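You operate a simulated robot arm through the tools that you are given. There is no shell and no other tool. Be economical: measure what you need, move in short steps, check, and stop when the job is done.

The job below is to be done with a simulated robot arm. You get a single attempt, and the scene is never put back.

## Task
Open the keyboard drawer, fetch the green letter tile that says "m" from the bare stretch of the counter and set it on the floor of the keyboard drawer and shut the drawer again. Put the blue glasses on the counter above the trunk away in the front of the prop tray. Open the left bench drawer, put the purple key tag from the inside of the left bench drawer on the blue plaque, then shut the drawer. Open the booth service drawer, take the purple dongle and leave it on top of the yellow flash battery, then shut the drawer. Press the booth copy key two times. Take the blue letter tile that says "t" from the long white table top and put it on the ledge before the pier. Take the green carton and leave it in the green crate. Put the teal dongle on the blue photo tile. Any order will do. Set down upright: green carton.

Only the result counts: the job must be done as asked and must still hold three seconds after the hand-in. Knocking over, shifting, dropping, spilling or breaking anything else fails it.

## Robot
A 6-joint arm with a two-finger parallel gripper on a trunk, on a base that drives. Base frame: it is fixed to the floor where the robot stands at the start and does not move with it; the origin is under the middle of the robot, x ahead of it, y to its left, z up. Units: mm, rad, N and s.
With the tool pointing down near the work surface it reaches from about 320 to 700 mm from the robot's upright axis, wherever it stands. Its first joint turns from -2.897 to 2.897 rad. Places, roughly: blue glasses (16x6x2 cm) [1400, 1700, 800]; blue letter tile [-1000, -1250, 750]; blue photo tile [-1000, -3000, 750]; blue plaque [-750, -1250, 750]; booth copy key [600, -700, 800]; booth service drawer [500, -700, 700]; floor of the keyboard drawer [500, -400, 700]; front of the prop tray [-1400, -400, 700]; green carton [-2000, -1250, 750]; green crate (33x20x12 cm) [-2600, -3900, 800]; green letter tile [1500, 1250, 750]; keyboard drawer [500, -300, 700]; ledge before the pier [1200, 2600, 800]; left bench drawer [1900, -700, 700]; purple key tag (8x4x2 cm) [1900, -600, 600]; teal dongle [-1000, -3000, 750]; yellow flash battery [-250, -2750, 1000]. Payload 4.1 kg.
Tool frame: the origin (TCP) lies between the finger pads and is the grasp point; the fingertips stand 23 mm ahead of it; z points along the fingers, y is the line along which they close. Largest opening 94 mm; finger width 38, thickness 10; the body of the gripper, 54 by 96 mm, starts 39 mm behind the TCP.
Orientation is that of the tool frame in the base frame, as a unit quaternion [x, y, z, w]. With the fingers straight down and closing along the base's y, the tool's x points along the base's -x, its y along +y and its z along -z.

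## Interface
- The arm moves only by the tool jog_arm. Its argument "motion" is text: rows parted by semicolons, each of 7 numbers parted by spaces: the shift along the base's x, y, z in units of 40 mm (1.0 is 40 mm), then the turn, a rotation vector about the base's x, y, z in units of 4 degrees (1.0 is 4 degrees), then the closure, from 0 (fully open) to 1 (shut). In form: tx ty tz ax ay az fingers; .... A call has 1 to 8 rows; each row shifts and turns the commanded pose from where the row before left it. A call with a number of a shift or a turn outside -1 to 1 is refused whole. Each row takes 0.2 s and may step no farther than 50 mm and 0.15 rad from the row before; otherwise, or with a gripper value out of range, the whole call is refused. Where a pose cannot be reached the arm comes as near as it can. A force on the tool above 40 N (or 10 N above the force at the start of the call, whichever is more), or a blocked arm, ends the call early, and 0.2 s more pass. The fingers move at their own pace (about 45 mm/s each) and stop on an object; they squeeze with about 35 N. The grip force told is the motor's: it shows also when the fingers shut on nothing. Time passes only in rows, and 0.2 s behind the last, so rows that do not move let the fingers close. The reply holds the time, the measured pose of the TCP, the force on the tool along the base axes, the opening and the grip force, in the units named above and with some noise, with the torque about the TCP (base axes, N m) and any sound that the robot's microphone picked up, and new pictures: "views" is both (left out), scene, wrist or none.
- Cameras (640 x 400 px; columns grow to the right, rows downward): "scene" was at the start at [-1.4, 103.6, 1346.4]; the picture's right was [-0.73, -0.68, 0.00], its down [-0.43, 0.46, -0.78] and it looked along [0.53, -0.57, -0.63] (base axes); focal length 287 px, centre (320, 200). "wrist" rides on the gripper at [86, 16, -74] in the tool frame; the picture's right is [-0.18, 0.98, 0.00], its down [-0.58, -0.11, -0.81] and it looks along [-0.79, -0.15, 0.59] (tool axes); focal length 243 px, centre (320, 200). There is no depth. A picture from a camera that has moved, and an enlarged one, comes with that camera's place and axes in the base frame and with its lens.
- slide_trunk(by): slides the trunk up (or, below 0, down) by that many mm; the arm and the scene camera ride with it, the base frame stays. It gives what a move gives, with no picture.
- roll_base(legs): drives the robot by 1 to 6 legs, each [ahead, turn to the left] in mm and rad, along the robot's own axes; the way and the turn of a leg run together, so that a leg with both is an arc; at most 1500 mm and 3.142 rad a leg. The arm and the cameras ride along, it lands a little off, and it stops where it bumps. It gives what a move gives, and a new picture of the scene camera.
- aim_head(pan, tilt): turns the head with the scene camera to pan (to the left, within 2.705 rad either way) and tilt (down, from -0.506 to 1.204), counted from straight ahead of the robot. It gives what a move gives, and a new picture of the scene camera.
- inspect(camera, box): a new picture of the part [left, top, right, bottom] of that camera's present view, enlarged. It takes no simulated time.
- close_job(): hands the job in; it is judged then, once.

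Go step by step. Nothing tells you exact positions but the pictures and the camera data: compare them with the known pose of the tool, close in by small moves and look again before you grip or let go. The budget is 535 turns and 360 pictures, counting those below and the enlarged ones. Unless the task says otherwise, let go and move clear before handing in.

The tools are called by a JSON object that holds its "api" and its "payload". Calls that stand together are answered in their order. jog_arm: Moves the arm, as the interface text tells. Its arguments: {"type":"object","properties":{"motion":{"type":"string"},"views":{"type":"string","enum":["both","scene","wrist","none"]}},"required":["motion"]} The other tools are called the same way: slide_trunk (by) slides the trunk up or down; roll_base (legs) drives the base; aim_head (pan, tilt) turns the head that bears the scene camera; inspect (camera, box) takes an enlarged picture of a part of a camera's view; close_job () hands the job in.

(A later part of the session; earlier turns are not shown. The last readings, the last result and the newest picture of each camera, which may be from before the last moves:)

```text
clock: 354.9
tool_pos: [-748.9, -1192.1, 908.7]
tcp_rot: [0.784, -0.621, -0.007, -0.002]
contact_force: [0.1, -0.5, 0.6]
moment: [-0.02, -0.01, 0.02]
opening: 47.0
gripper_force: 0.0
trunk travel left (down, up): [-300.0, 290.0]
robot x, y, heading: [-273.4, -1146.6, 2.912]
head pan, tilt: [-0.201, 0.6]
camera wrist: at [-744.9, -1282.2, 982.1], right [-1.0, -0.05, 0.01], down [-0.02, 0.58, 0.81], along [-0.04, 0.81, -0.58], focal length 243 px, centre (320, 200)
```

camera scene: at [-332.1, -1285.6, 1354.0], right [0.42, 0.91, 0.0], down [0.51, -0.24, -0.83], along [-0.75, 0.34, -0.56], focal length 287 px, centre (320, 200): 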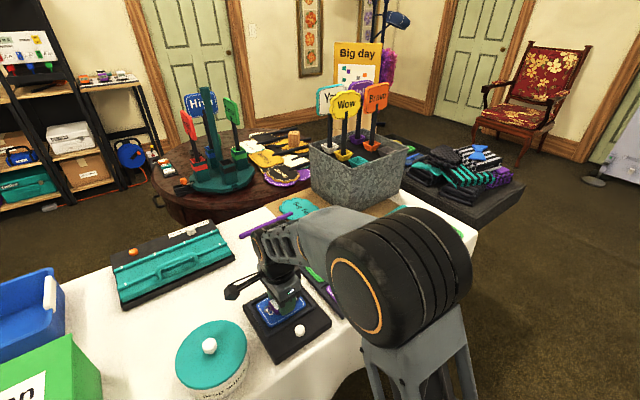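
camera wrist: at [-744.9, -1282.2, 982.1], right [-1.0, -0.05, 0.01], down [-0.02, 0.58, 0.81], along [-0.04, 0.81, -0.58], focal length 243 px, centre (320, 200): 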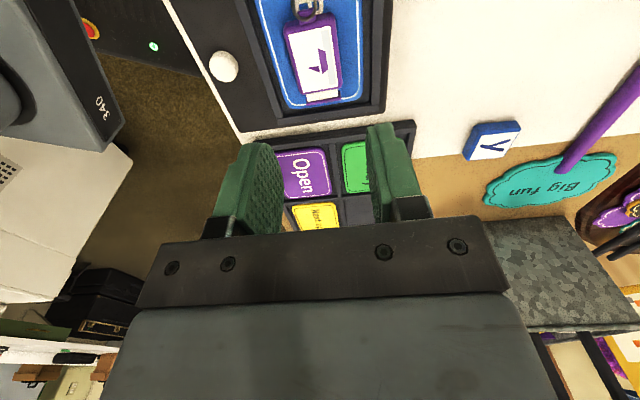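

Tag is on the plaque. Next the booth service drawer: restore tool yaw and retract, then manoeuvre to the booth's south side with the drawer on the robot's left.

{"api": "jog_arm", "payload": {"motion": ".2 .05 .3 0 0 1 0.2;.2 .05 .3 0 0 1 0.2;.2 .05 .3 0 0 1 0.2;.2 .05 .3 0 0 1 0.2;.2 .05 .3 0 0 1 0.2;.2 .05 .3 0 0 1 0.2;.2 .05 .3 0 0 1 0.2;.2 .05 .3 0 0 1 0.2", "views": "none"}}

{"api": "jog_arm", "payload": {"motion": ".2 .05 0 0 0 1 0.2;.2 .05 0 0 0 1 0.2;.2 .05 0 0 0 1 0.2;.2 .05 0 0 0 1 0.2;0 0 0 0 0 1 0.2;0 0 0 0 0 1 0.2;0 0 0 0 0 1 0.2;0 0 0 0 0 .9 0.2", "views": "none"}}

{"api": "roll_base", "payload": {"legs": [[-450, 0], [0, 1.8], [0, 1.77]]}}

{"api": "aim_head", "payload": {"pan": 0.7, "tilt": 0.7}}

```text
clock: 356.7
tool_pos: [-685.2, -1176.2, 1006.6]
tcp_rot: [0.925, -0.38, -0.007, 0.001]
contact_force: [0.2, -0.1, 0.6]
moment: [0.01, 0.06, 0.01]
opening: 75.0
gripper_force: 0.0
trunk travel left (down, up): [-300.0, 290.0]
robot x, y, heading: [-272.3, -1144.8, 2.908]
head pan, tilt: [-0.201, 0.6]
```

```text
clock: 358.5
tool_pos: [-653.0, -1169.9, 1006.0]
tcp_rot: [0.994, -0.114, -0.007, 0.003]
contact_force: [-0.5, 0.3, 0.2]
moment: [0.01, 0.02, -0.02]
opening: 75.2
gripper_force: 0.0
trunk travel left (down, up): [-300.0, 290.0]
robot x, y, heading: [-271.2, -1148.3, 2.915]
head pan, tilt: [-0.201, 0.6]
```

```text
clock: 369.9
tool_pos: [497.3, -1060.9, 1005.1]
tcp_rot: [-0.114, 0.993, 0.004, 0.005]
contact_force: [0.1, -0.4, 0.6]
moment: [0.01, 0.0, 0.0]
opening: 75.1
gripper_force: 0.0
trunk travel left (down, up): [-300.0, 290.0]
robot x, y, heading: [170.1, -1245.4, 0.229]
head pan, tilt: [-0.201, 0.6]
camera scene: at [160.6, -1097.3, 1353.6], right [0.03, -1.0, 0.0], down [-0.56, -0.02, -0.83], along [0.82, 0.02, -0.56], focal length 287 px, centre (320, 200)
```

scene: 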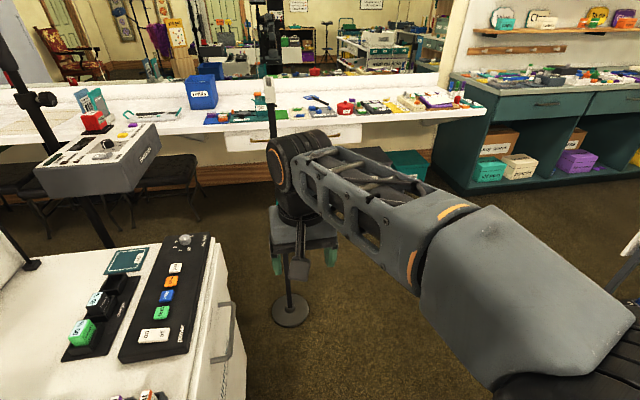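

```text
clock: 371.1
tool_pos: [499.0, -1059.7, 1007.1]
tcp_rot: [-0.114, 0.993, 0.004, 0.006]
contact_force: [1.1, 0.1, 1.1]
moment: [0.01, 0.01, -0.01]
opening: 75.2
gripper_force: 0.0
trunk travel left (down, up): [-300.0, 290.0]
robot x, y, heading: [164.9, -1247.6, 0.23]
head pan, tilt: [0.7, 0.7]
camera scene: at [123.2, -1031.7, 1345.0], right [0.8, -0.6, 0.0], down [-0.39, -0.52, -0.77], along [0.46, 0.61, -0.64], focal length 287 px, centre (320, 200)
```

scene: 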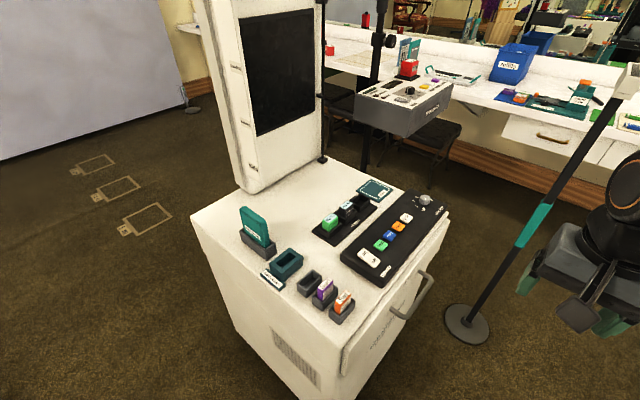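

{"api": "inspect", "payload": {"camera": "scene", "box": [230, 170, 460, 320]}}

```text
2.67 times, centred on (345, 245) of scene
camera zoom: at [123.2, -1031.7, 1345.0], right [0.8, -0.6, 0.0], down [-0.39, -0.52, -0.77], along [0.46, 0.61, -0.64], focal length 766 px, centre (253, 80)
```

zoom: 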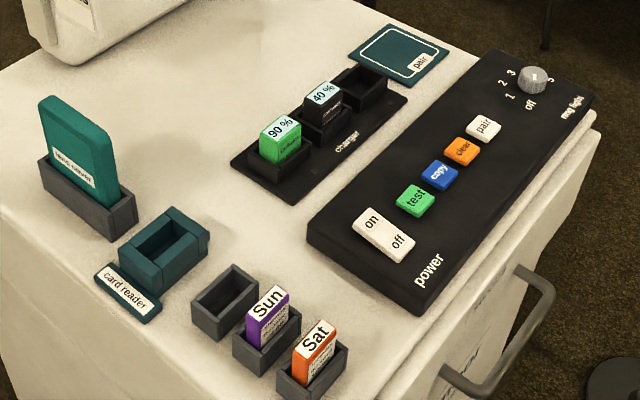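

The blue key labelled "copy" is at ≈(596,-719). Move the base forward a touch, then bring the closed gripper above the key.

{"api": "roll_base", "payload": {"legs": [[60, -0.03]]}}

{"api": "jog_arm", "payload": {"motion": ".3 .9 0 0 0 0 1;.3 .9 0 0 0 0 1;.3 .9 0 0 0 0 1;.1 .9 0 0 0 0 1;0 .9 -.3 0 0 0 1;0 .9 -.3 0 0 0 1;0 .9 -.3 0 0 0 1;0 .9 -.3 0 0 0 1", "views": "both"}}

```text
clock: 372.1
tool_pos: [563.0, -1058.0, 1005.7]
tcp_rot: [-0.1, 0.995, 0.005, 0.006]
contact_force: [0.4, 0.3, -1.2]
moment: [0.0, 0.0, -0.01]
opening: 74.8
gripper_force: 0.0
trunk travel left (down, up): [-300.0, 290.0]
robot x, y, heading: [226.6, -1236.2, 0.2]
head pan, tilt: [0.7, 0.7]
camera scene: at [189.1, -1017.5, 1345.0], right [0.78, -0.62, 0.0], down [-0.4, -0.5, -0.77], along [0.48, 0.6, -0.64], focal length 287 px, centre (320, 200)
```

scene: 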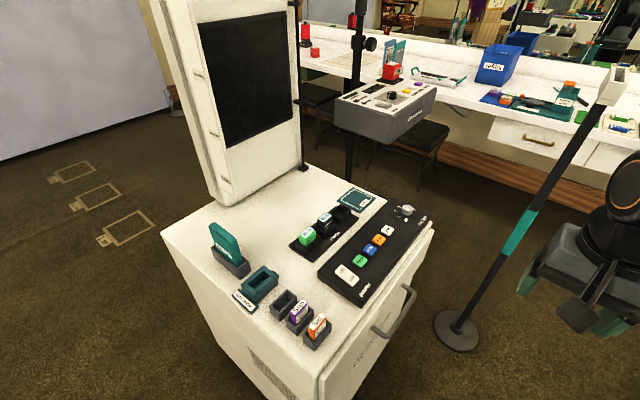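

```text
clock: 373.9
tool_pos: [599.9, -767.8, 957.9]
tcp_rot: [-0.099, 0.995, 0.005, 0.006]
contact_force: [-0.2, -0.7, 0.4]
moment: [-0.02, 0.0, -0.01]
opening: 0.1
gripper_force: 35.0
trunk travel left (down, up): [-300.0, 290.0]
robot x, y, heading: [228.1, -1234.4, 0.201]
head pan, tilt: [0.7, 0.7]
camera scene: at [189.2, -1017.5, 1345.0], right [0.78, -0.62, 0.0], down [-0.4, -0.5, -0.76], along [0.48, 0.6, -0.64], focal length 287 px, centre (320, 200)
camera wrist: at [512.0, -770.2, 1031.0], right [-0.01, 1.0, 0.01], down [0.58, 0.0, 0.81], along [0.81, 0.02, -0.58], focal length 243 px, centre (320, 200)
```

scene: 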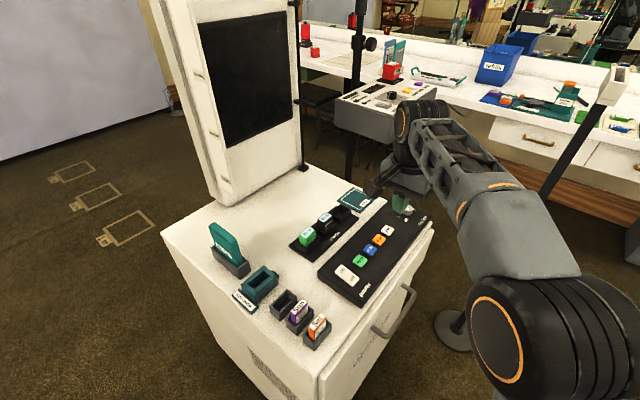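
wrist: 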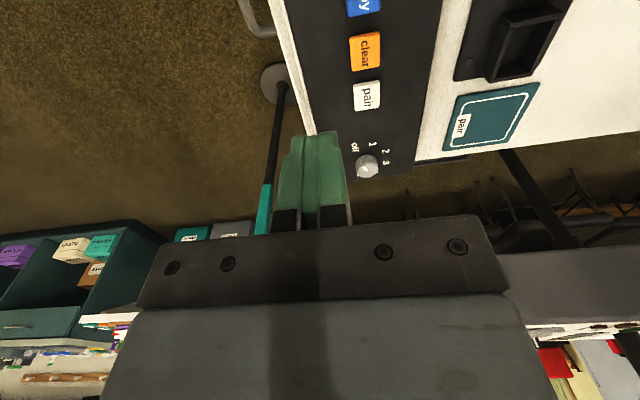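

{"api": "jog_arm", "payload": {"motion": "-.15 .55 -.6 0 0 0 1;-.15 .55 -.6 0 0 0 1;0 0 -.7 0 0 0 1;0 0 -.7 0 0 0 1", "views": "both"}}

{"api": "inspect", "payload": {"camera": "scene", "box": [300, 190, 460, 290]}}

```text
clock: 374.9
tool_pos: [592.4, -725.9, 851.4]
tcp_rot: [-0.1, 0.995, 0.005, 0.007]
contact_force: [-0.3, -0.4, -0.5]
moment: [-0.01, 0.0, -0.02]
opening: 0.4
gripper_force: 35.0
trunk travel left (down, up): [-300.0, 290.0]
robot x, y, heading: [227.8, -1234.5, 0.197]
head pan, tilt: [0.7, 0.7]
camera scene: at [189.2, -1017.4, 1345.0], right [0.78, -0.62, 0.0], down [-0.4, -0.5, -0.76], along [0.48, 0.6, -0.64], focal length 287 px, centre (320, 200)
camera wrist: at [502.5, -727.2, 925.8], right [-0.01, 1.0, 0.01], down [0.58, 0.0, 0.81], along [0.81, 0.02, -0.58], focal length 243 px, centre (320, 200)
```

scene: 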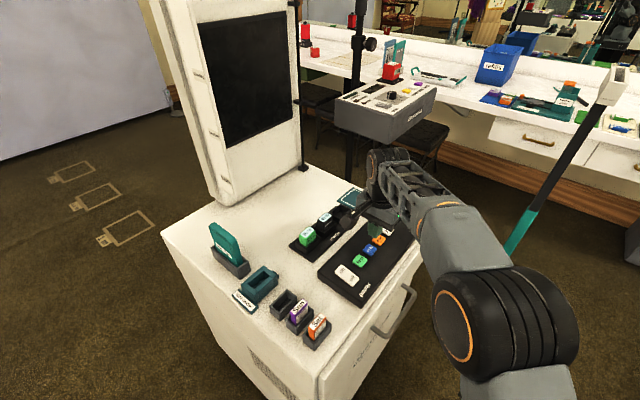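
wrist: 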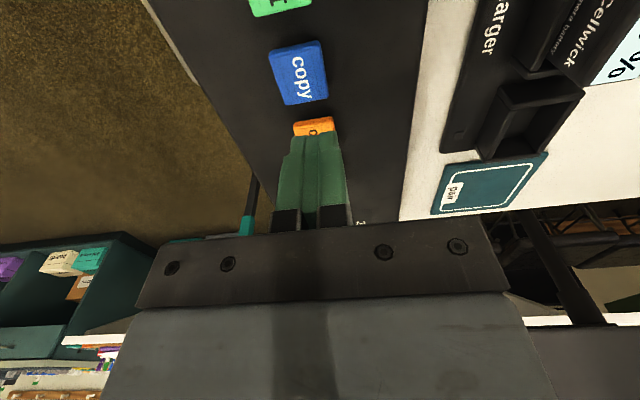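

```text
4.00 times, centred on (380, 240) of scene
camera zoom: at [189.2, -1017.4, 1345.0], right [0.78, -0.62, 0.0], down [-0.4, -0.5, -0.76], along [0.48, 0.6, -0.64], focal length 1149 px, centre (80, 40)
```

zoom: 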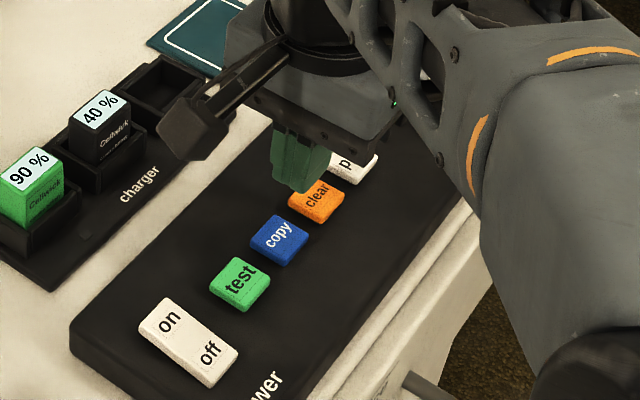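

{"api": "jog_arm", "payload": {"motion": "-.55 -.2 -.2 0 0 0 1;0 0 -.2 0 0 0 1", "views": "wrist"}}

{"api": "inspect", "payload": {"camera": "scene", "box": [300, 190, 460, 290]}}

```text
clock: 375.5
tool_pos: [567.0, -733.1, 837.8]
tcp_rot: [-0.1, 0.995, 0.004, 0.006]
contact_force: [0.2, -0.1, 0.4]
moment: [-0.01, 0.01, 0.0]
opening: 0.0
gripper_force: 34.8
trunk travel left (down, up): [-300.0, 290.0]
robot x, y, heading: [227.6, -1235.1, 0.198]
head pan, tilt: [0.7, 0.7]
camera wrist: at [478.6, -735.4, 911.2], right [-0.01, 1.0, 0.01], down [0.58, 0.0, 0.81], along [0.81, 0.02, -0.58], focal length 243 px, centre (320, 200)
```

wrist: 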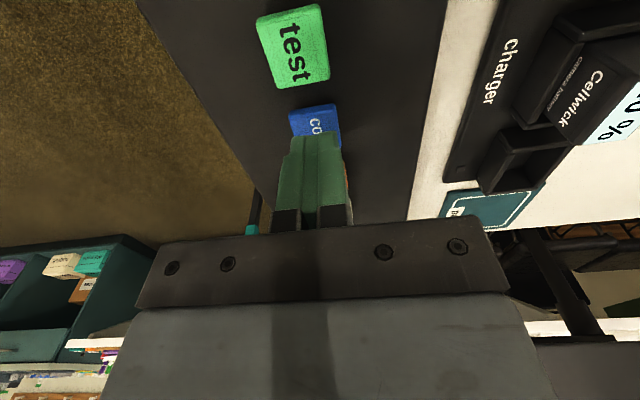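

```text
4.00 times, centred on (380, 240) of scene
camera zoom: at [189.1, -1017.5, 1345.0], right [0.78, -0.62, 0.0], down [-0.4, -0.5, -0.77], along [0.48, 0.6, -0.64], focal length 1149 px, centre (80, 40)
```

zoom: 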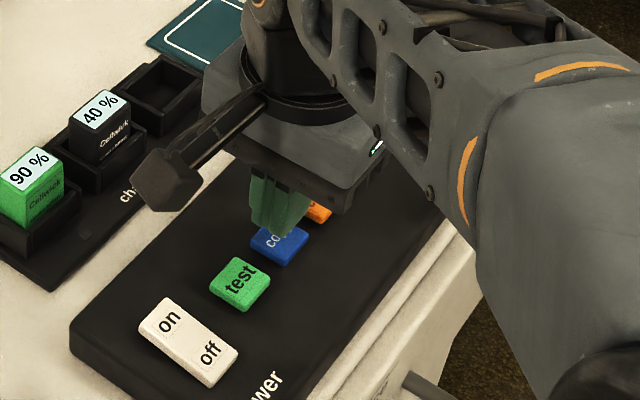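

The closed fingertips are over the copy key. Pressing down gently until contact.

{"api": "jog_arm", "payload": {"motion": "0 0 -.2 0 0 0 1;0 0 -.1 0 0 0 1;0 0 -.1 0 0 0 1;0 0 -.1 0 0 0 1;0 0 -.1 0 0 0 1;0 0 -.1 0 0 0 1;0 0 -.1 0 0 0 1", "views": "wrist"}}

{"api": "inspect", "payload": {"camera": "scene", "box": [300, 190, 460, 290]}}

```text
clock: 376.8
tool_pos: [568.7, -733.9, 821.2]
tcp_rot: [-0.1, 0.995, 0.011, 0.011]
contact_force: [-5.2, -8.5, 17.8]
moment: [-0.29, 0.34, 0.09]
opening: 0.0
gripper_force: 34.9
trunk travel left (down, up): [-300.0, 290.0]
robot x, y, heading: [229.9, -1232.4, 0.201]
head pan, tilt: [0.7, 0.7]
heard: click
stopped in row 6: the force on the tool passed its limit (the readings are from after the stop); the commanded pose is now the measured one
camera wrist: at [478.5, -736.1, 893.7], right [-0.01, 1.0, 0.02], down [0.58, -0.01, 0.82], along [0.82, 0.03, -0.58], focal length 243 px, centre (320, 200)
```

wrist: 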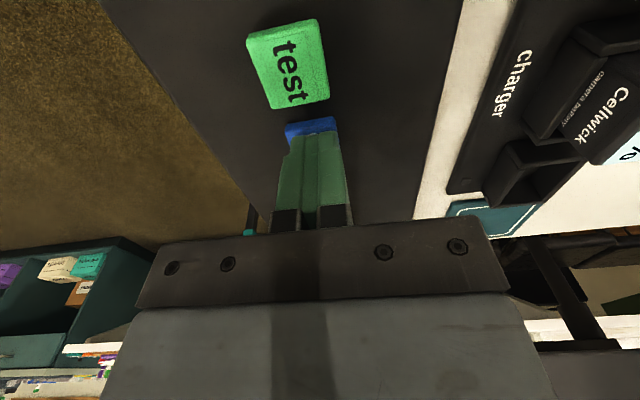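

```text
4.00 times, centred on (380, 240) of scene
camera zoom: at [187.9, -1019.6, 1345.2], right [0.78, -0.62, 0.0], down [-0.4, -0.5, -0.77], along [0.48, 0.6, -0.64], focal length 1149 px, centre (80, 40)
```

zoom: 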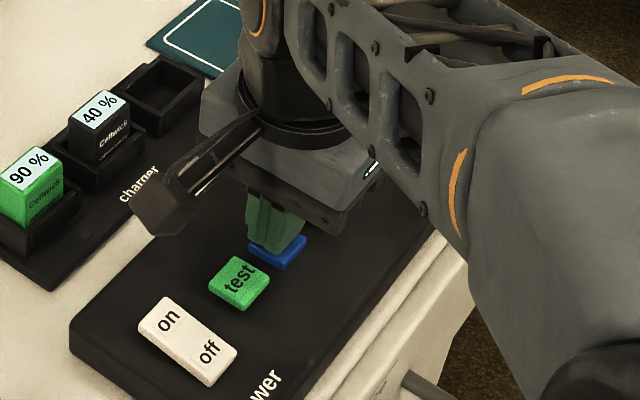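

Click heard: one press. Lift and press once more.

{"api": "jog_arm", "payload": {"motion": "0 0 .3 0 0 0 1;0 0 .3 0 0 0 1;0 0 0 0 0 0 1", "views": "none"}}

{"api": "jog_arm", "payload": {"motion": "0 0 -.2 0 0 0 1;0 0 -.15 0 0 0 1;0 0 -.1 0 0 0 1;0 0 -.1 0 0 0 1;0 0 -.1 0 0 0 1;0 0 -.1 0 0 0 1;0 0 -.1 0 0 0 1", "views": "none"}}

```text
clock: 377.6
tool_pos: [569.9, -731.0, 844.0]
tcp_rot: [-0.099, 0.995, 0.009, 0.01]
contact_force: [-0.6, -0.3, -0.3]
moment: [-0.03, 0.01, -0.01]
opening: 0.0
gripper_force: 35.5
trunk travel left (down, up): [-300.0, 290.0]
robot x, y, heading: [227.4, -1235.8, 0.201]
head pan, tilt: [0.7, 0.7]
```

```text
clock: 379.0
tool_pos: [568.9, -731.2, 821.2]
tcp_rot: [-0.1, 0.995, 0.015, 0.013]
contact_force: [-4.9, -7.9, 18.6]
moment: [-0.33, 0.37, 0.08]
opening: 0.0
gripper_force: 34.1
trunk travel left (down, up): [-300.0, 290.0]
robot x, y, heading: [226.6, -1235.1, 0.202]
head pan, tilt: [0.7, 0.7]
heard: click
stopped in row 6: the force on the tool passed its limit (the readings are from after the stop); the commanded pose is now the measured one
```

Two clicks heard. Now lift off and turn the tool to point at the service drawer (robot's left).

{"api": "jog_arm", "payload": {"motion": "0 0 .9 0 0 0 1;0 0 .9 0 0 0 1;0 0 .9 0 0 0 1;.15 -.9 0 0 0 0 0.5;.15 -.9 0 0 0 0 0;.15 -.9 0 0 0 0 0;.15 -.9 0 0 0 0 0;.15 -.9 0 0 0 0 0", "views": "none"}}

{"api": "jog_arm", "payload": {"motion": "0 -.4 -.1 .982 .214 .014 0;0 -.4 -.1 .982 .214 .014 0;0 -.4 -.1 .982 .214 .014 0;0 -.4 -.1 .982 .214 .014 0;0 -.4 -.1 .982 .214 .014 0;0 -.2 -.2 .982 .214 .014 0;0 0 -.2 .982 .214 .014 0;0 0 -.2 .982 .214 .014 0", "views": "none"}}

{"api": "jog_arm", "payload": {"motion": "0 0 -.3 .982 .214 .014 0;0 0 -.3 .982 .214 .014 0;0 0 -.3 .982 .214 .014 0;0 0 -.3 .982 .214 .014 0;0 0 -.3 .982 .214 .014 0;0 0 -.3 .982 .214 .014 0;0 0 -.3 .982 .214 .014 0", "views": "none"}}

{"api": "jog_arm", "payload": {"motion": "0 0 -.4 .982 .214 .014 0;0 0 -.4 .982 .214 .014 0;0 0 -.4 .982 .214 .014 0;0 0 -.4 .982 .214 .014 0;0 0 -.4 .982 .214 .014 0;0 0 -.4 .982 .214 .014 0;0 0 -.4 .982 .214 .014 0", "views": "both"}}

```text
clock: 380.8
tool_pos: [597.7, -912.9, 925.2]
tcp_rot: [-0.099, 0.995, 0.014, 0.014]
contact_force: [0.1, -0.4, 0.3]
moment: [-0.01, -0.02, -0.03]
opening: 94.1
gripper_force: 0.1
trunk travel left (down, up): [-300.0, 290.0]
robot x, y, heading: [231.0, -1235.7, 0.199]
head pan, tilt: [0.7, 0.7]
```

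```text
clock: 382.6
tool_pos: [598.5, -998.9, 881.6]
tcp_rot: [-0.096, 0.952, 0.289, -0.02]
contact_force: [-1.0, 0.6, 0.2]
moment: [0.0, 0.0, 0.0]
opening: 94.1
gripper_force: 0.0
trunk travel left (down, up): [-300.0, 290.0]
robot x, y, heading: [225.3, -1236.0, 0.198]
head pan, tilt: [0.7, 0.7]
```

```text
clock: 384.2
tool_pos: [599.0, -996.7, 797.0]
tcp_rot: [-0.087, 0.854, 0.511, -0.047]
contact_force: [0.2, 0.6, 0.3]
moment: [-0.04, 0.02, -0.01]
opening: 94.2
gripper_force: 0.1
trunk travel left (down, up): [-300.0, 290.0]
robot x, y, heading: [226.5, -1234.9, 0.204]
head pan, tilt: [0.7, 0.7]
```

```text
clock: 385.8
tool_pos: [601.0, -1000.3, 683.9]
tcp_rot: [-0.072, 0.704, 0.703, -0.072]
contact_force: [0.5, 0.8, -0.1]
moment: [-0.02, 0.0, -0.01]
opening: 93.8
gripper_force: 0.0
trunk travel left (down, up): [-300.0, 290.0]
robot x, y, heading: [228.9, -1236.6, 0.194]
head pan, tilt: [0.7, 0.7]
camera scene: at [189.1, -1017.6, 1345.0], right [0.78, -0.62, 0.0], down [-0.4, -0.5, -0.77], along [0.48, 0.6, -0.64], focal length 287 px, centre (320, 200)
camera wrist: at [530.1, -1090.0, 700.6], right [0.18, 0.04, 0.98], down [0.73, -0.67, -0.11], along [0.66, 0.74, -0.15], focal length 243 px, centre (320, 200)
```

scene: 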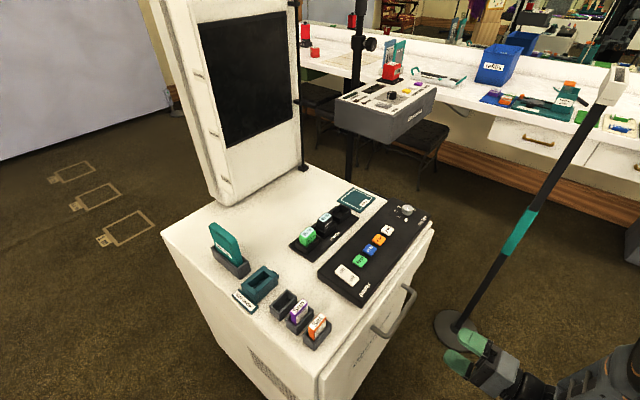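
wrist: 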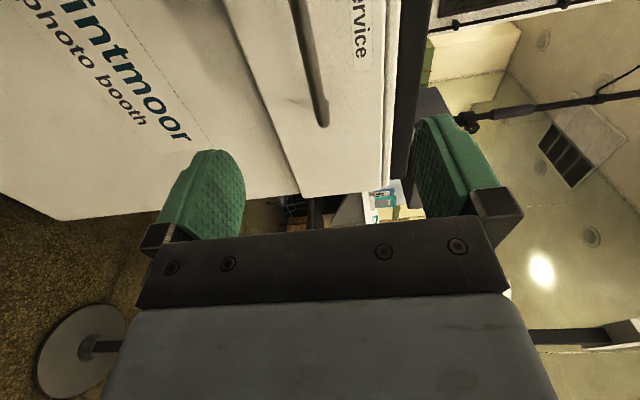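

Aligned; bar z≈672. Lower 11 mm and approach.

{"api": "jog_arm", "payload": {"motion": "-.17 .83 -.28 0 0 0 0;-.17 .83 0 0 0 0 0;-.17 .83 0 0 0 0 0;-.06 .3 0 0 0 0 0", "views": "wrist"}}

```text
clock: 386.8
tool_pos: [578.1, -887.5, 676.6]
tcp_rot: [-0.071, 0.704, 0.703, -0.072]
contact_force: [-0.6, -0.2, 0.8]
moment: [0.03, -0.03, -0.04]
opening: 94.0
gripper_force: 0.1
trunk travel left (down, up): [-300.0, 290.0]
robot x, y, heading: [228.0, -1233.4, 0.2]
head pan, tilt: [0.7, 0.7]
camera wrist: at [507.4, -977.9, 693.6], right [0.18, 0.04, 0.98], down [0.73, -0.67, -0.11], along [0.66, 0.74, -0.15], focal length 243 px, centre (320, 200)
```

wrist: 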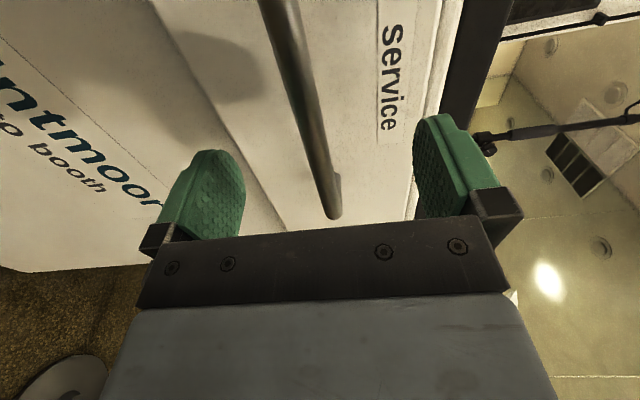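

{"api": "jog_arm", "payload": {"motion": "-.1 .49 0 0 0 0 0;-.07 .35 0 0 0 0 0", "views": "wrist"}}

```text
clock: 387.4
tool_pos: [571.3, -853.5, 676.1]
tcp_rot: [-0.072, 0.704, 0.703, -0.072]
contact_force: [-0.8, 0.2, -0.3]
moment: [-0.01, 0.01, 0.01]
opening: 94.2
gripper_force: 0.1
trunk travel left (down, up): [-300.0, 290.0]
robot x, y, heading: [229.8, -1231.9, 0.2]
head pan, tilt: [0.7, 0.7]
camera wrist: at [500.5, -942.9, 692.3], right [0.18, 0.04, 0.98], down [0.73, -0.67, -0.11], along [0.66, 0.74, -0.15], focal length 243 px, centre (320, 200)
```

wrist: 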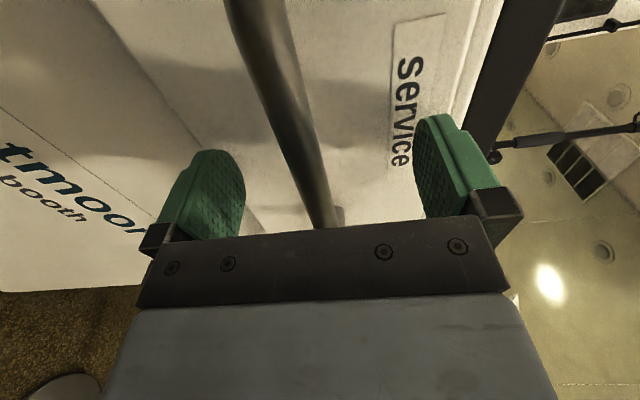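

Bar inside the grip. Close and pull.

{"api": "jog_arm", "payload": {"motion": "-.02 .1 0 0 0 0 0;0 0 0 0 0 0 1;0 0 0 0 0 0 1;0 0 0 0 0 0 1;0 0 0 0 0 0 1;0 0 0 0 0 0 1;0 0 0 0 0 0 1", "views": "none"}}

{"api": "jog_arm", "payload": {"motion": ".1 -.49 0 0 0 0 1;.1 -.49 0 0 0 0 1;.1 -.49 0 0 0 0 1;.1 -.49 0 0 0 0 1;.1 -.49 0 0 0 0 1;.1 -.49 0 0 0 0 1", "views": "scene"}}

```text
clock: 389.0
tool_pos: [570.0, -848.9, 676.0]
tcp_rot: [-0.072, 0.704, 0.703, -0.072]
contact_force: [-0.4, 0.5, 2.1]
moment: [0.0, -0.1, -0.03]
opening: 12.6
gripper_force: 45.2
trunk travel left (down, up): [-300.0, 290.0]
robot x, y, heading: [232.9, -1231.7, 0.2]
head pan, tilt: [0.7, 0.7]
```

```text
clock: 390.4
tool_pos: [592.9, -966.4, 674.5]
tcp_rot: [-0.072, 0.703, 0.704, -0.072]
contact_force: [9.6, -0.6, 21.5]
moment: [-0.22, -0.05, -0.25]
opening: 12.6
gripper_force: 44.9
trunk travel left (down, up): [-300.0, 290.0]
robot x, y, heading: [228.3, -1238.4, 0.2]
head pan, tilt: [0.7, 0.7]
camera scene: at [189.0, -1018.1, 1345.4], right [0.78, -0.62, 0.0], down [-0.4, -0.5, -0.77], along [0.48, 0.6, -0.64], focal length 287 px, centre (320, 200)
```

scene: 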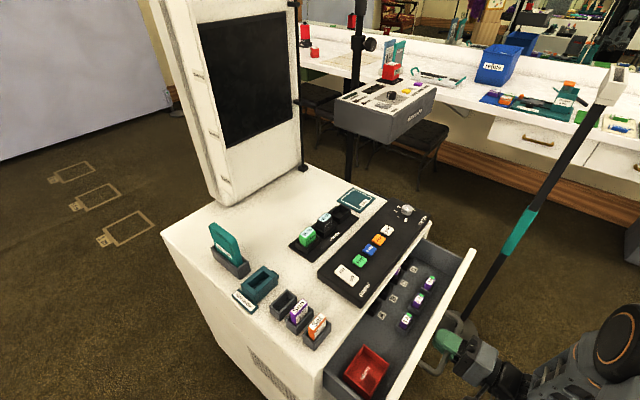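

{"api": "jog_arm", "payload": {"motion": ".1 -.49 0 0 0 0 1;.1 -.49 0 0 0 0 1;.1 -.49 0 0 0 0 1;.1 -.49 0 0 0 0 1;.1 -.49 0 0 0 0 1", "views": "none"}}

{"api": "inspect", "payload": {"camera": "scene", "box": [310, 210, 510, 400]}}

```text
clock: 390.9
tool_pos: [598.2, -987.6, 675.5]
tcp_rot: [-0.072, 0.702, 0.705, -0.073]
contact_force: [-0.8, 3.2, 10.0]
moment: [-0.11, 0.33, -0.27]
opening: 12.4
gripper_force: 44.7
trunk travel left (down, up): [-300.0, 290.0]
robot x, y, heading: [227.0, -1233.9, 0.2]
head pan, tilt: [0.7, 0.7]
stopped in row 2: the force on the tool passed its limit (the readings are from after the stop); the commanded pose is now the measured one
```

```text
2.11 times, centred on (410, 305) of scene
camera zoom: at [188.6, -1017.6, 1344.7], right [0.78, -0.62, 0.0], down [-0.4, -0.5, -0.77], along [0.48, 0.6, -0.64], focal length 605 px, centre (130, -21)
```

zoom: 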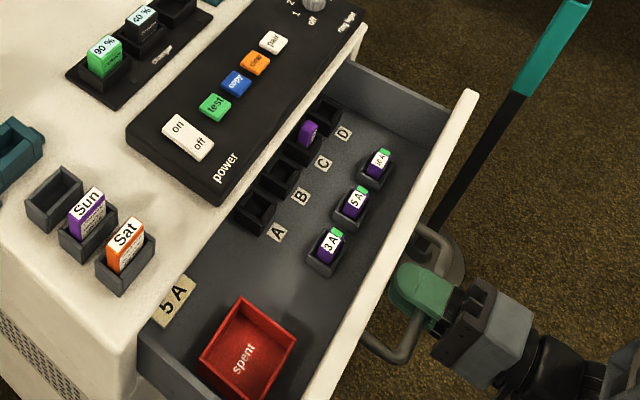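

The drawer stopped against my own base corner. Inside: slots A–D with a plain purple dongle, plus fuses. I'll release, back off the gripper, and shift the base ~150 mm south.

{"api": "jog_arm", "payload": {"motion": "0 0 0 0 0 0 0;0 0 0 0 0 0 0;0 0 0 0 0 0 0;0 0 0 0 0 0 0;.1 -.49 0 0 0 0 0;.14 -.7 0 0 0 0 0;.14 -.7 0 0 0 0 0;.1 -.49 0 0 0 0 0", "views": "none"}}

{"api": "roll_base", "payload": {"legs": [[0, -0.5], [340, 0], [0, 0.5], [-300, 0]]}}

```text
clock: 392.7
tool_pos: [617.8, -1082.7, 675.7]
tcp_rot: [-0.073, 0.703, 0.703, -0.073]
contact_force: [0.3, 0.1, 0.8]
moment: [-0.04, -0.04, -0.01]
opening: 94.3
gripper_force: 0.1
trunk travel left (down, up): [-300.0, 290.0]
robot x, y, heading: [225.0, -1235.2, 0.201]
head pan, tilt: [0.7, 0.7]
```

```text
clock: 399.4
tool_pos: [652.5, -1244.2, 674.6]
tcp_rot: [-0.07, 0.704, 0.703, -0.071]
contact_force: [0.2, 0.2, -0.6]
moment: [0.03, -0.02, 0.0]
opening: 94.2
gripper_force: 0.1
trunk travel left (down, up): [-300.0, 290.0]
robot x, y, heading: [262.1, -1393.8, 0.19]
head pan, tilt: [0.7, 0.7]
camera scene: at [224.6, -1175.9, 1345.0], right [0.78, -0.63, 0.0], down [-0.4, -0.5, -0.76], along [0.48, 0.6, -0.64], focal length 287 px, centre (320, 200)
```

scene: 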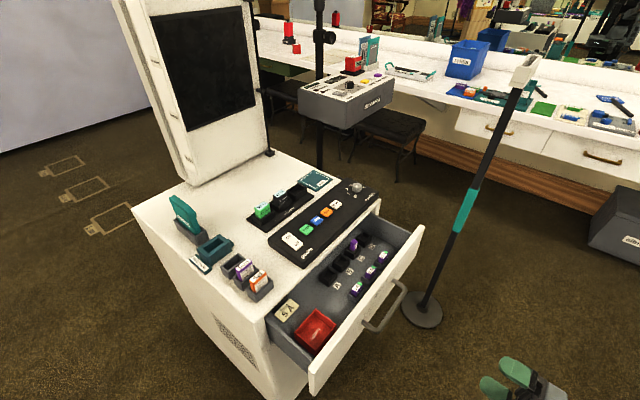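

Base shifted. Re-approach the handle.

{"api": "jog_arm", "payload": {"motion": "-.2 .9 0 0 0 0 0;-.2 .9 0 0 0 0 0;-.2 .9 0 0 0 0 0;-.2 .9 0 0 0 0 0;-.15 .7 .05 0 0 0 0;-.15 .7 0 0 0 0 0", "views": "wrist"}}

```text
clock: 400.8
tool_pos: [604.5, -1044.1, 674.3]
tcp_rot: [-0.07, 0.704, 0.704, -0.069]
contact_force: [-0.3, -0.2, 0.7]
moment: [-0.03, 0.0, -0.01]
opening: 93.9
gripper_force: 0.0
trunk travel left (down, up): [-300.0, 290.0]
robot x, y, heading: [260.0, -1394.5, 0.189]
head pan, tilt: [0.7, 0.7]
camera wrist: at [534.7, -1134.0, 690.0], right [0.18, 0.04, 0.98], down [0.73, -0.68, -0.11], along [0.66, 0.74, -0.15], focal length 243 px, centre (320, 200)
```

wrist: 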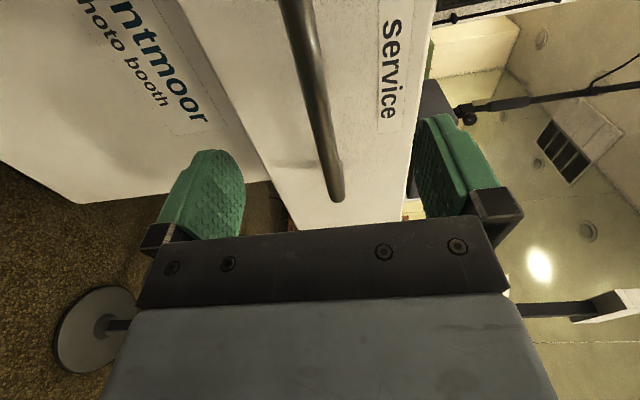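

{"api": "jog_arm", "payload": {"motion": "-.14 .7 0 0 0 0 0;-.14 .7 0 0 0 0 0;0 0 0 0 0 0 1;0 0 0 0 0 0 1;0 0 0 0 0 0 1;0 0 0 0 0 0 1;0 0 0 0 0 0 1;0 0 0 0 0 0 1", "views": "wrist"}}

```text
clock: 402.6
tool_pos: [594.1, -988.4, 675.2]
tcp_rot: [-0.07, 0.704, 0.703, -0.07]
contact_force: [-1.3, 0.1, -7.9]
moment: [0.13, -0.21, -0.09]
opening: 12.9
gripper_force: 45.2
trunk travel left (down, up): [-300.0, 290.0]
robot x, y, heading: [261.1, -1397.7, 0.192]
head pan, tilt: [0.7, 0.7]
camera wrist: at [524.2, -1078.3, 691.4], right [0.18, 0.04, 0.98], down [0.73, -0.68, -0.11], along [0.66, 0.74, -0.15], focal length 243 px, centre (320, 200)
```

wrist: 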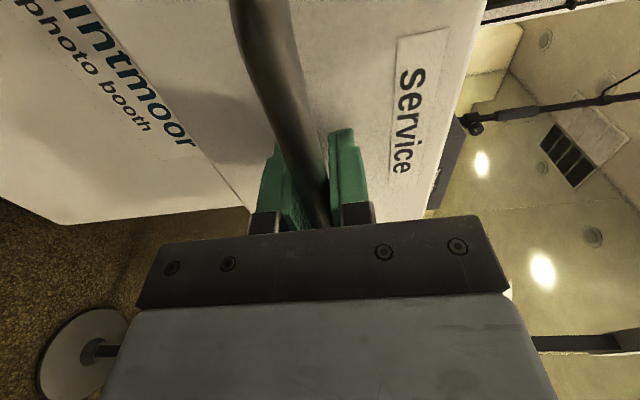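

{"api": "jog_arm", "payload": {"motion": ".1 -.49 0 0 0 0 1;.1 -.49 0 0 0 0 1;.1 -.49 0 0 0 0 1;.1 -.49 0 0 0 0 1;.1 -.49 0 0 0 0 1", "views": "scene"}}

{"api": "inspect", "payload": {"camera": "scene", "box": [240, 200, 480, 370]}}

```text
clock: 403.8
tool_pos: [614.8, -1086.3, 675.7]
tcp_rot: [-0.069, 0.705, 0.702, -0.072]
contact_force: [-18.5, -5.9, -29.7]
moment: [0.68, -0.89, -0.93]
opening: 12.8
gripper_force: 45.1
trunk travel left (down, up): [-300.0, 290.0]
robot x, y, heading: [256.8, -1396.7, 0.191]
head pan, tilt: [0.7, 0.7]
camera scene: at [224.1, -1175.0, 1344.6], right [0.78, -0.63, 0.0], down [-0.4, -0.5, -0.76], along [0.48, 0.59, -0.64], focal length 287 px, centre (320, 200)
```

scene: 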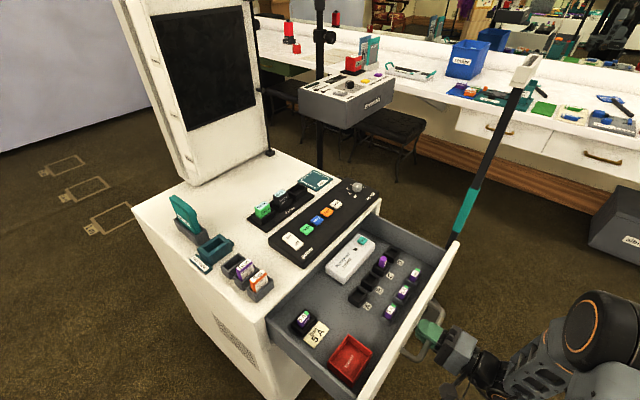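

```text
2.35 times, centred on (360, 285) of scene
camera zoom: at [224.1, -1175.0, 1344.6], right [0.78, -0.63, 0.0], down [-0.4, -0.5, -0.76], along [0.48, 0.59, -0.64], focal length 676 px, centre (226, 0)
```

zoom: 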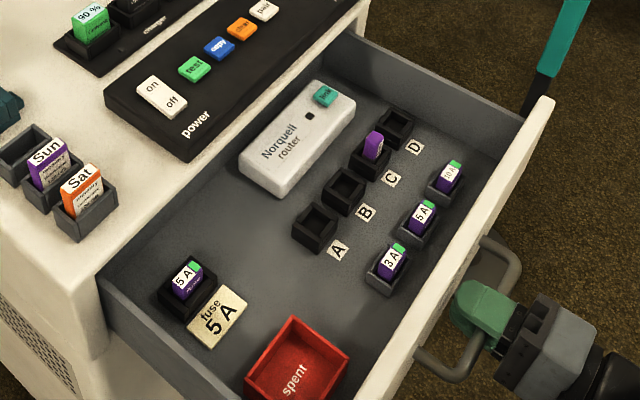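

Purple dongle is in slot C. Release the handle, back off, and turn the tool down again.

{"api": "jog_arm", "payload": {"motion": "0 0 0 0 0 0 0;0 0 0 0 0 0 0;0 0 0 0 0 0 0;0 0 0 0 0 0 0;.1 -.49 0 0 0 0 0;.14 -.7 0 0 0 0 0;.14 -.7 0 0 0 0 0;0 0 .3 -.98 -.2 0 0", "views": "none"}}

{"api": "jog_arm", "payload": {"motion": "0 0 .4 -.98 -.2 0 0.3;0 0 .4 -.98 -.2 0 0.3;0 0 .4 -.98 -.2 0 0.3;0 0 .4 -.98 -.2 0 0.3;0 0 .4 -.98 -.2 0 0.3;0 0 .4 -.98 -.2 0 0.3;0 0 .4 -.98 -.2 0 0.3;0 0 .4 -.98 -.2 0 0.3", "views": "none"}}

{"api": "jog_arm", "payload": {"motion": "0 0 .4 -.98 -.2 0 0.5;0 0 .4 -.98 -.2 0 0.5;0 0 .4 -.98 -.2 0 0.5;0 0 .4 -.98 -.2 0 0.5;0 0 .4 -.98 -.2 0 0.5;0 0 .4 -.98 -.2 0 0.5;0 0 .4 -.98 -.2 0 0.5;0 0 .4 -.98 -.2 0 0.5", "views": "none"}}

{"api": "jog_arm", "payload": {"motion": ".3 .8 0 -.98 -.2 0 0.5;.3 .8 0 -.98 -.2 0 0.5;.3 .8 0 -.98 -.2 0 0.5;.3 .8 0 -.98 -.2 0 0.5;.3 .8 0 -.9 -.2 0 0.5;.1 .8 0 0 0 0 0.5", "views": "both"}}

```text
clock: 405.6
tool_pos: [629.7, -1161.1, 689.2]
tcp_rot: [-0.072, 0.728, 0.678, -0.067]
contact_force: [-0.6, -0.1, 0.5]
moment: [0.01, 0.0, -0.01]
opening: 94.0
gripper_force: 0.1
trunk travel left (down, up): [-300.0, 290.0]
robot x, y, heading: [260.6, -1392.2, 0.192]
head pan, tilt: [0.7, 0.7]
```

```text
clock: 407.4
tool_pos: [632.6, -1159.9, 816.1]
tcp_rot: [-0.089, 0.887, 0.451, -0.044]
contact_force: [-0.3, -0.4, 0.4]
moment: [0.02, 0.02, 0.0]
opening: 65.5
gripper_force: 0.1
trunk travel left (down, up): [-300.0, 290.0]
robot x, y, heading: [260.9, -1393.4, 0.189]
head pan, tilt: [0.7, 0.7]
```

```text
clock: 409.2
tool_pos: [632.5, -1163.0, 946.6]
tcp_rot: [-0.097, 0.977, 0.189, -0.017]
contact_force: [-0.8, 0.0, -0.1]
moment: [-0.03, 0.02, 0.02]
opening: 47.2
gripper_force: 0.1
trunk travel left (down, up): [-300.0, 290.0]
robot x, y, heading: [257.5, -1394.5, 0.191]
head pan, tilt: [0.7, 0.7]
```

```text
clock: 410.6
tool_pos: [696.3, -970.7, 946.3]
tcp_rot: [-0.101, 0.995, 0.019, 0.001]
contact_force: [-0.3, -0.5, 1.5]
moment: [0.05, -0.04, 0.06]
opening: 47.0
gripper_force: 0.0
trunk travel left (down, up): [-300.0, 290.0]
robot x, y, heading: [263.4, -1397.1, 0.192]
head pan, tilt: [0.7, 0.7]
camera scene: at [224.4, -1175.8, 1345.0], right [0.78, -0.63, 0.0], down [-0.4, -0.5, -0.76], along [0.48, 0.6, -0.64], focal length 287 px, centre (320, 200)
camera wrist: at [607.9, -973.9, 1022.2], right [-0.02, 1.0, 0.04], down [0.59, -0.02, 0.8], along [0.8, 0.04, -0.59], focal length 243 px, centre (320, 200)
```

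scene: 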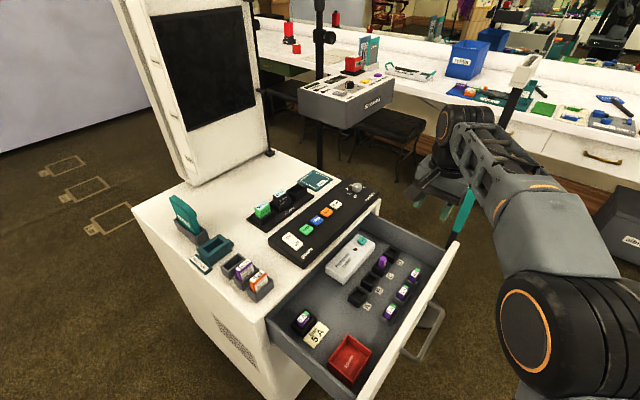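
wrist: 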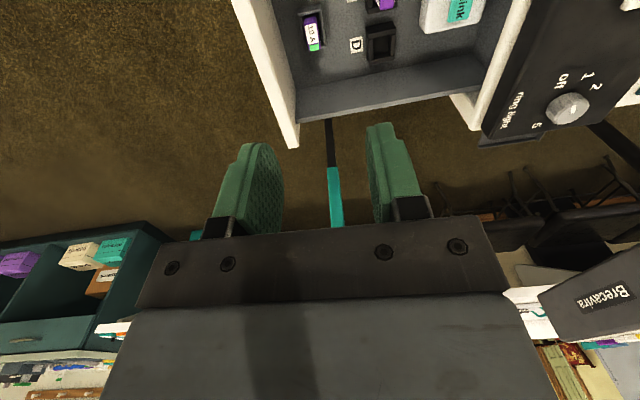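

{"api": "jog_arm", "payload": {"motion": "-.1 .6 0 -.27 -.06 0 0.4;-.1 .6 -.4 -.27 -.06 0 0.4;-.1 .6 -.7 0 0 0 0.4;-.1 .2 -.7 0 0 0 0.4;0 0 -.7 0 0 0 0.4", "views": "both"}}

{"api": "inspect", "payload": {"camera": "scene", "box": [320, 220, 460, 320]}}

```text
clock: 411.8
tool_pos: [684.0, -890.8, 846.9]
tcp_rot: [-0.101, 0.995, 0.001, 0.003]
contact_force: [0.2, 0.6, 0.1]
moment: [0.01, -0.04, -0.01]
opening: 56.4
gripper_force: 0.2
trunk travel left (down, up): [-300.0, 290.0]
robot x, y, heading: [263.4, -1394.6, 0.191]
head pan, tilt: [0.7, 0.7]
camera scene: at [224.4, -1175.7, 1345.0], right [0.78, -0.63, 0.0], down [-0.4, -0.5, -0.76], along [0.48, 0.6, -0.64], focal length 287 px, centre (320, 200)
camera wrist: at [593.7, -893.0, 921.9], right [-0.02, 1.0, 0.0], down [0.59, 0.01, 0.81], along [0.81, 0.01, -0.59], focal length 243 px, centre (320, 200)
```

scene: 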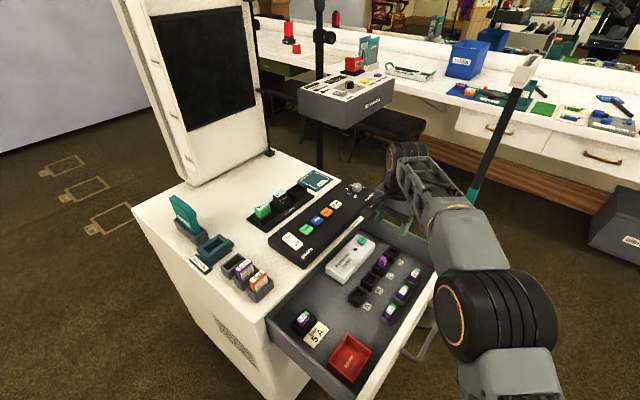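
wrist: 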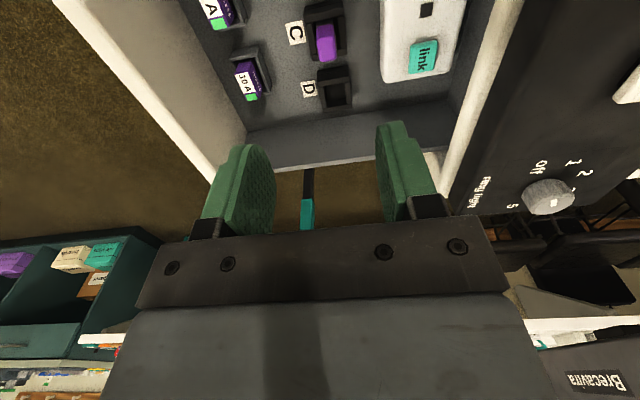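

```text
4.00 times, centred on (390, 270) of scene
camera zoom: at [224.4, -1175.7, 1345.0], right [0.78, -0.63, 0.0], down [-0.4, -0.5, -0.76], along [0.48, 0.6, -0.64], focal length 1149 px, centre (40, -80)
```

zoom: 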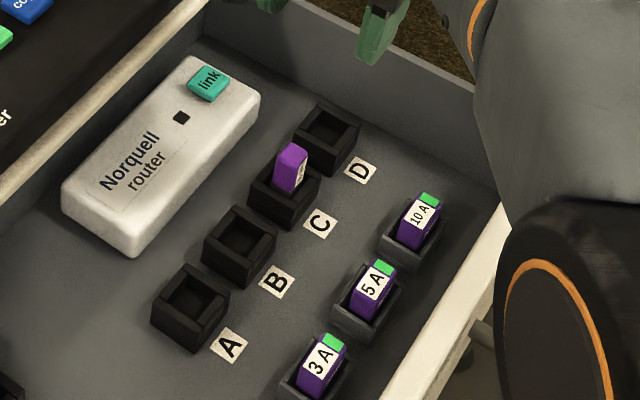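

Dongle top is at ≈(684,-886,707), tool aligned with the socket. Descend to grip its protruding part.

{"api": "jog_arm", "payload": {"motion": "0 .12 -.8 0 0 0 0.4;0 0 -.8 0 0 0 0.4;0 0 -.8 0 0 0 0.4", "views": "wrist"}}

{"api": "inspect", "payload": {"camera": "scene", "box": [320, 220, 460, 320]}}

```text
clock: 412.6
tool_pos: [681.1, -885.5, 751.5]
tcp_rot: [-0.102, 0.995, 0.001, 0.002]
contact_force: [0.0, 0.9, -0.2]
moment: [-0.01, -0.01, -0.02]
opening: 56.5
gripper_force: 0.1
trunk travel left (down, up): [-300.0, 290.0]
robot x, y, heading: [264.4, -1391.8, 0.192]
head pan, tilt: [0.7, 0.7]
camera wrist: at [592.7, -887.1, 824.8], right [-0.02, 1.0, 0.0], down [0.59, 0.01, 0.81], along [0.81, 0.01, -0.59], focal length 243 px, centre (320, 200)
```

wrist: 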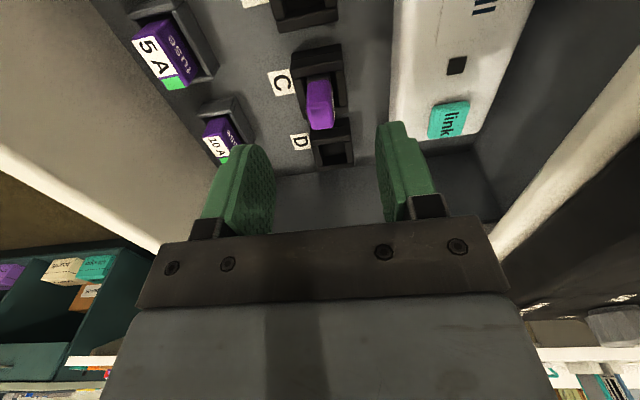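

```text
4.00 times, centred on (390, 270) of scene
camera zoom: at [224.4, -1175.7, 1345.0], right [0.78, -0.63, 0.0], down [-0.4, -0.5, -0.76], along [0.48, 0.6, -0.64], focal length 1149 px, centre (40, -80)
```

zoom: 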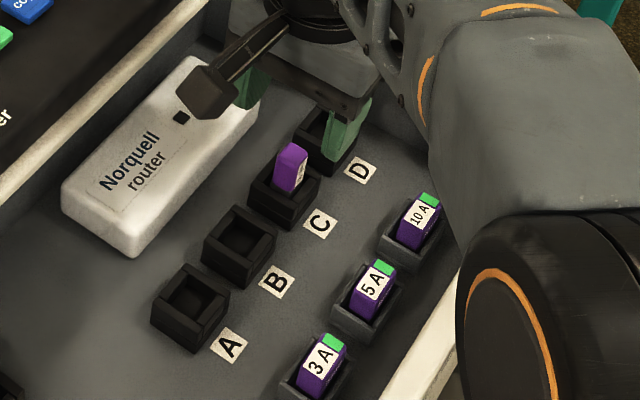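

{"api": "jog_arm", "payload": {"motion": "0 0 -.5 0 0 0 0.4;0 0 -.4 0 0 0 0.4", "views": "wrist"}}

{"api": "inspect", "payload": {"camera": "scene", "box": [320, 220, 460, 320]}}

```text
clock: 413.2
tool_pos: [683.1, -884.6, 712.4]
tcp_rot: [-0.101, 0.995, 0.001, 0.002]
contact_force: [-0.6, 0.3, -0.1]
moment: [0.0, 0.04, 0.03]
opening: 56.4
gripper_force: 0.1
trunk travel left (down, up): [-300.0, 290.0]
robot x, y, heading: [261.2, -1393.1, 0.19]
head pan, tilt: [0.7, 0.7]
camera wrist: at [593.7, -885.7, 786.5], right [-0.02, 1.0, 0.0], down [0.59, 0.01, 0.81], along [0.81, 0.01, -0.59], focal length 243 px, centre (320, 200)
```

wrist: 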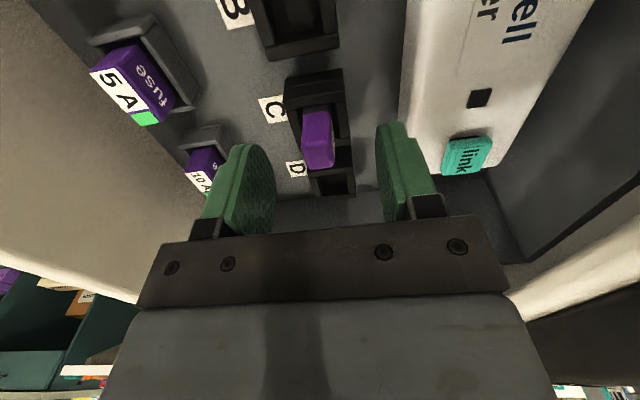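

```text
4.00 times, centred on (390, 270) of scene
camera zoom: at [224.4, -1175.7, 1345.0], right [0.78, -0.63, 0.0], down [-0.4, -0.5, -0.76], along [0.48, 0.6, -0.64], focal length 1149 px, centre (40, -80)
```

zoom: 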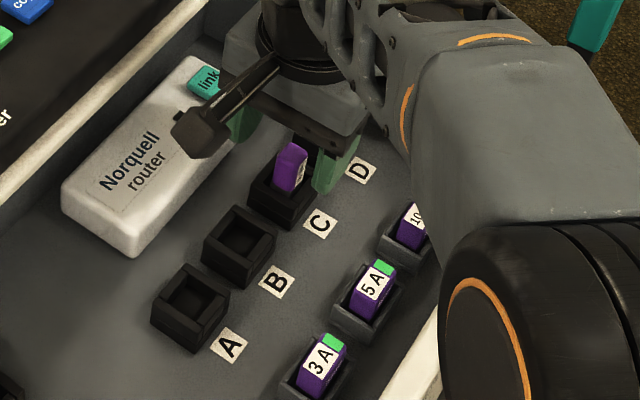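

{"api": "jog_arm", "payload": {"motion": "0 0 -.2 0 0 0 0.4;0 0 -.15 0 0 0 0.4", "views": "wrist"}}

{"api": "inspect", "payload": {"camera": "scene", "box": [360, 230, 430, 280]}}

```text
clock: 413.8
tool_pos: [681.1, -884.6, 700.3]
tcp_rot: [-0.101, 0.995, 0.002, 0.003]
contact_force: [0.0, 1.0, 0.7]
moment: [-0.01, -0.03, -0.03]
opening: 56.4
gripper_force: 0.0
trunk travel left (down, up): [-300.0, 290.0]
robot x, y, heading: [260.6, -1392.1, 0.193]
head pan, tilt: [0.7, 0.7]
camera wrist: at [592.0, -886.0, 773.4], right [-0.02, 1.0, 0.0], down [0.59, 0.01, 0.81], along [0.81, 0.02, -0.59], focal length 243 px, centre (320, 200)
```

wrist: 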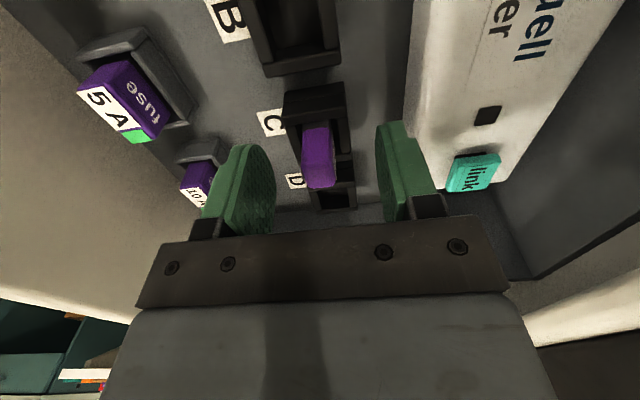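

```text
8.00 times, centred on (395, 255) of scene
camera zoom: at [224.4, -1175.7, 1345.0], right [0.78, -0.63, 0.0], down [-0.4, -0.5, -0.76], along [0.48, 0.6, -0.64], focal length 2299 px, centre (-280, -240)
```

zoom: 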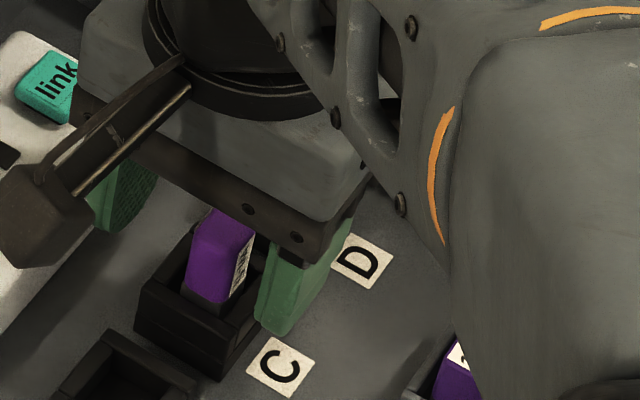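

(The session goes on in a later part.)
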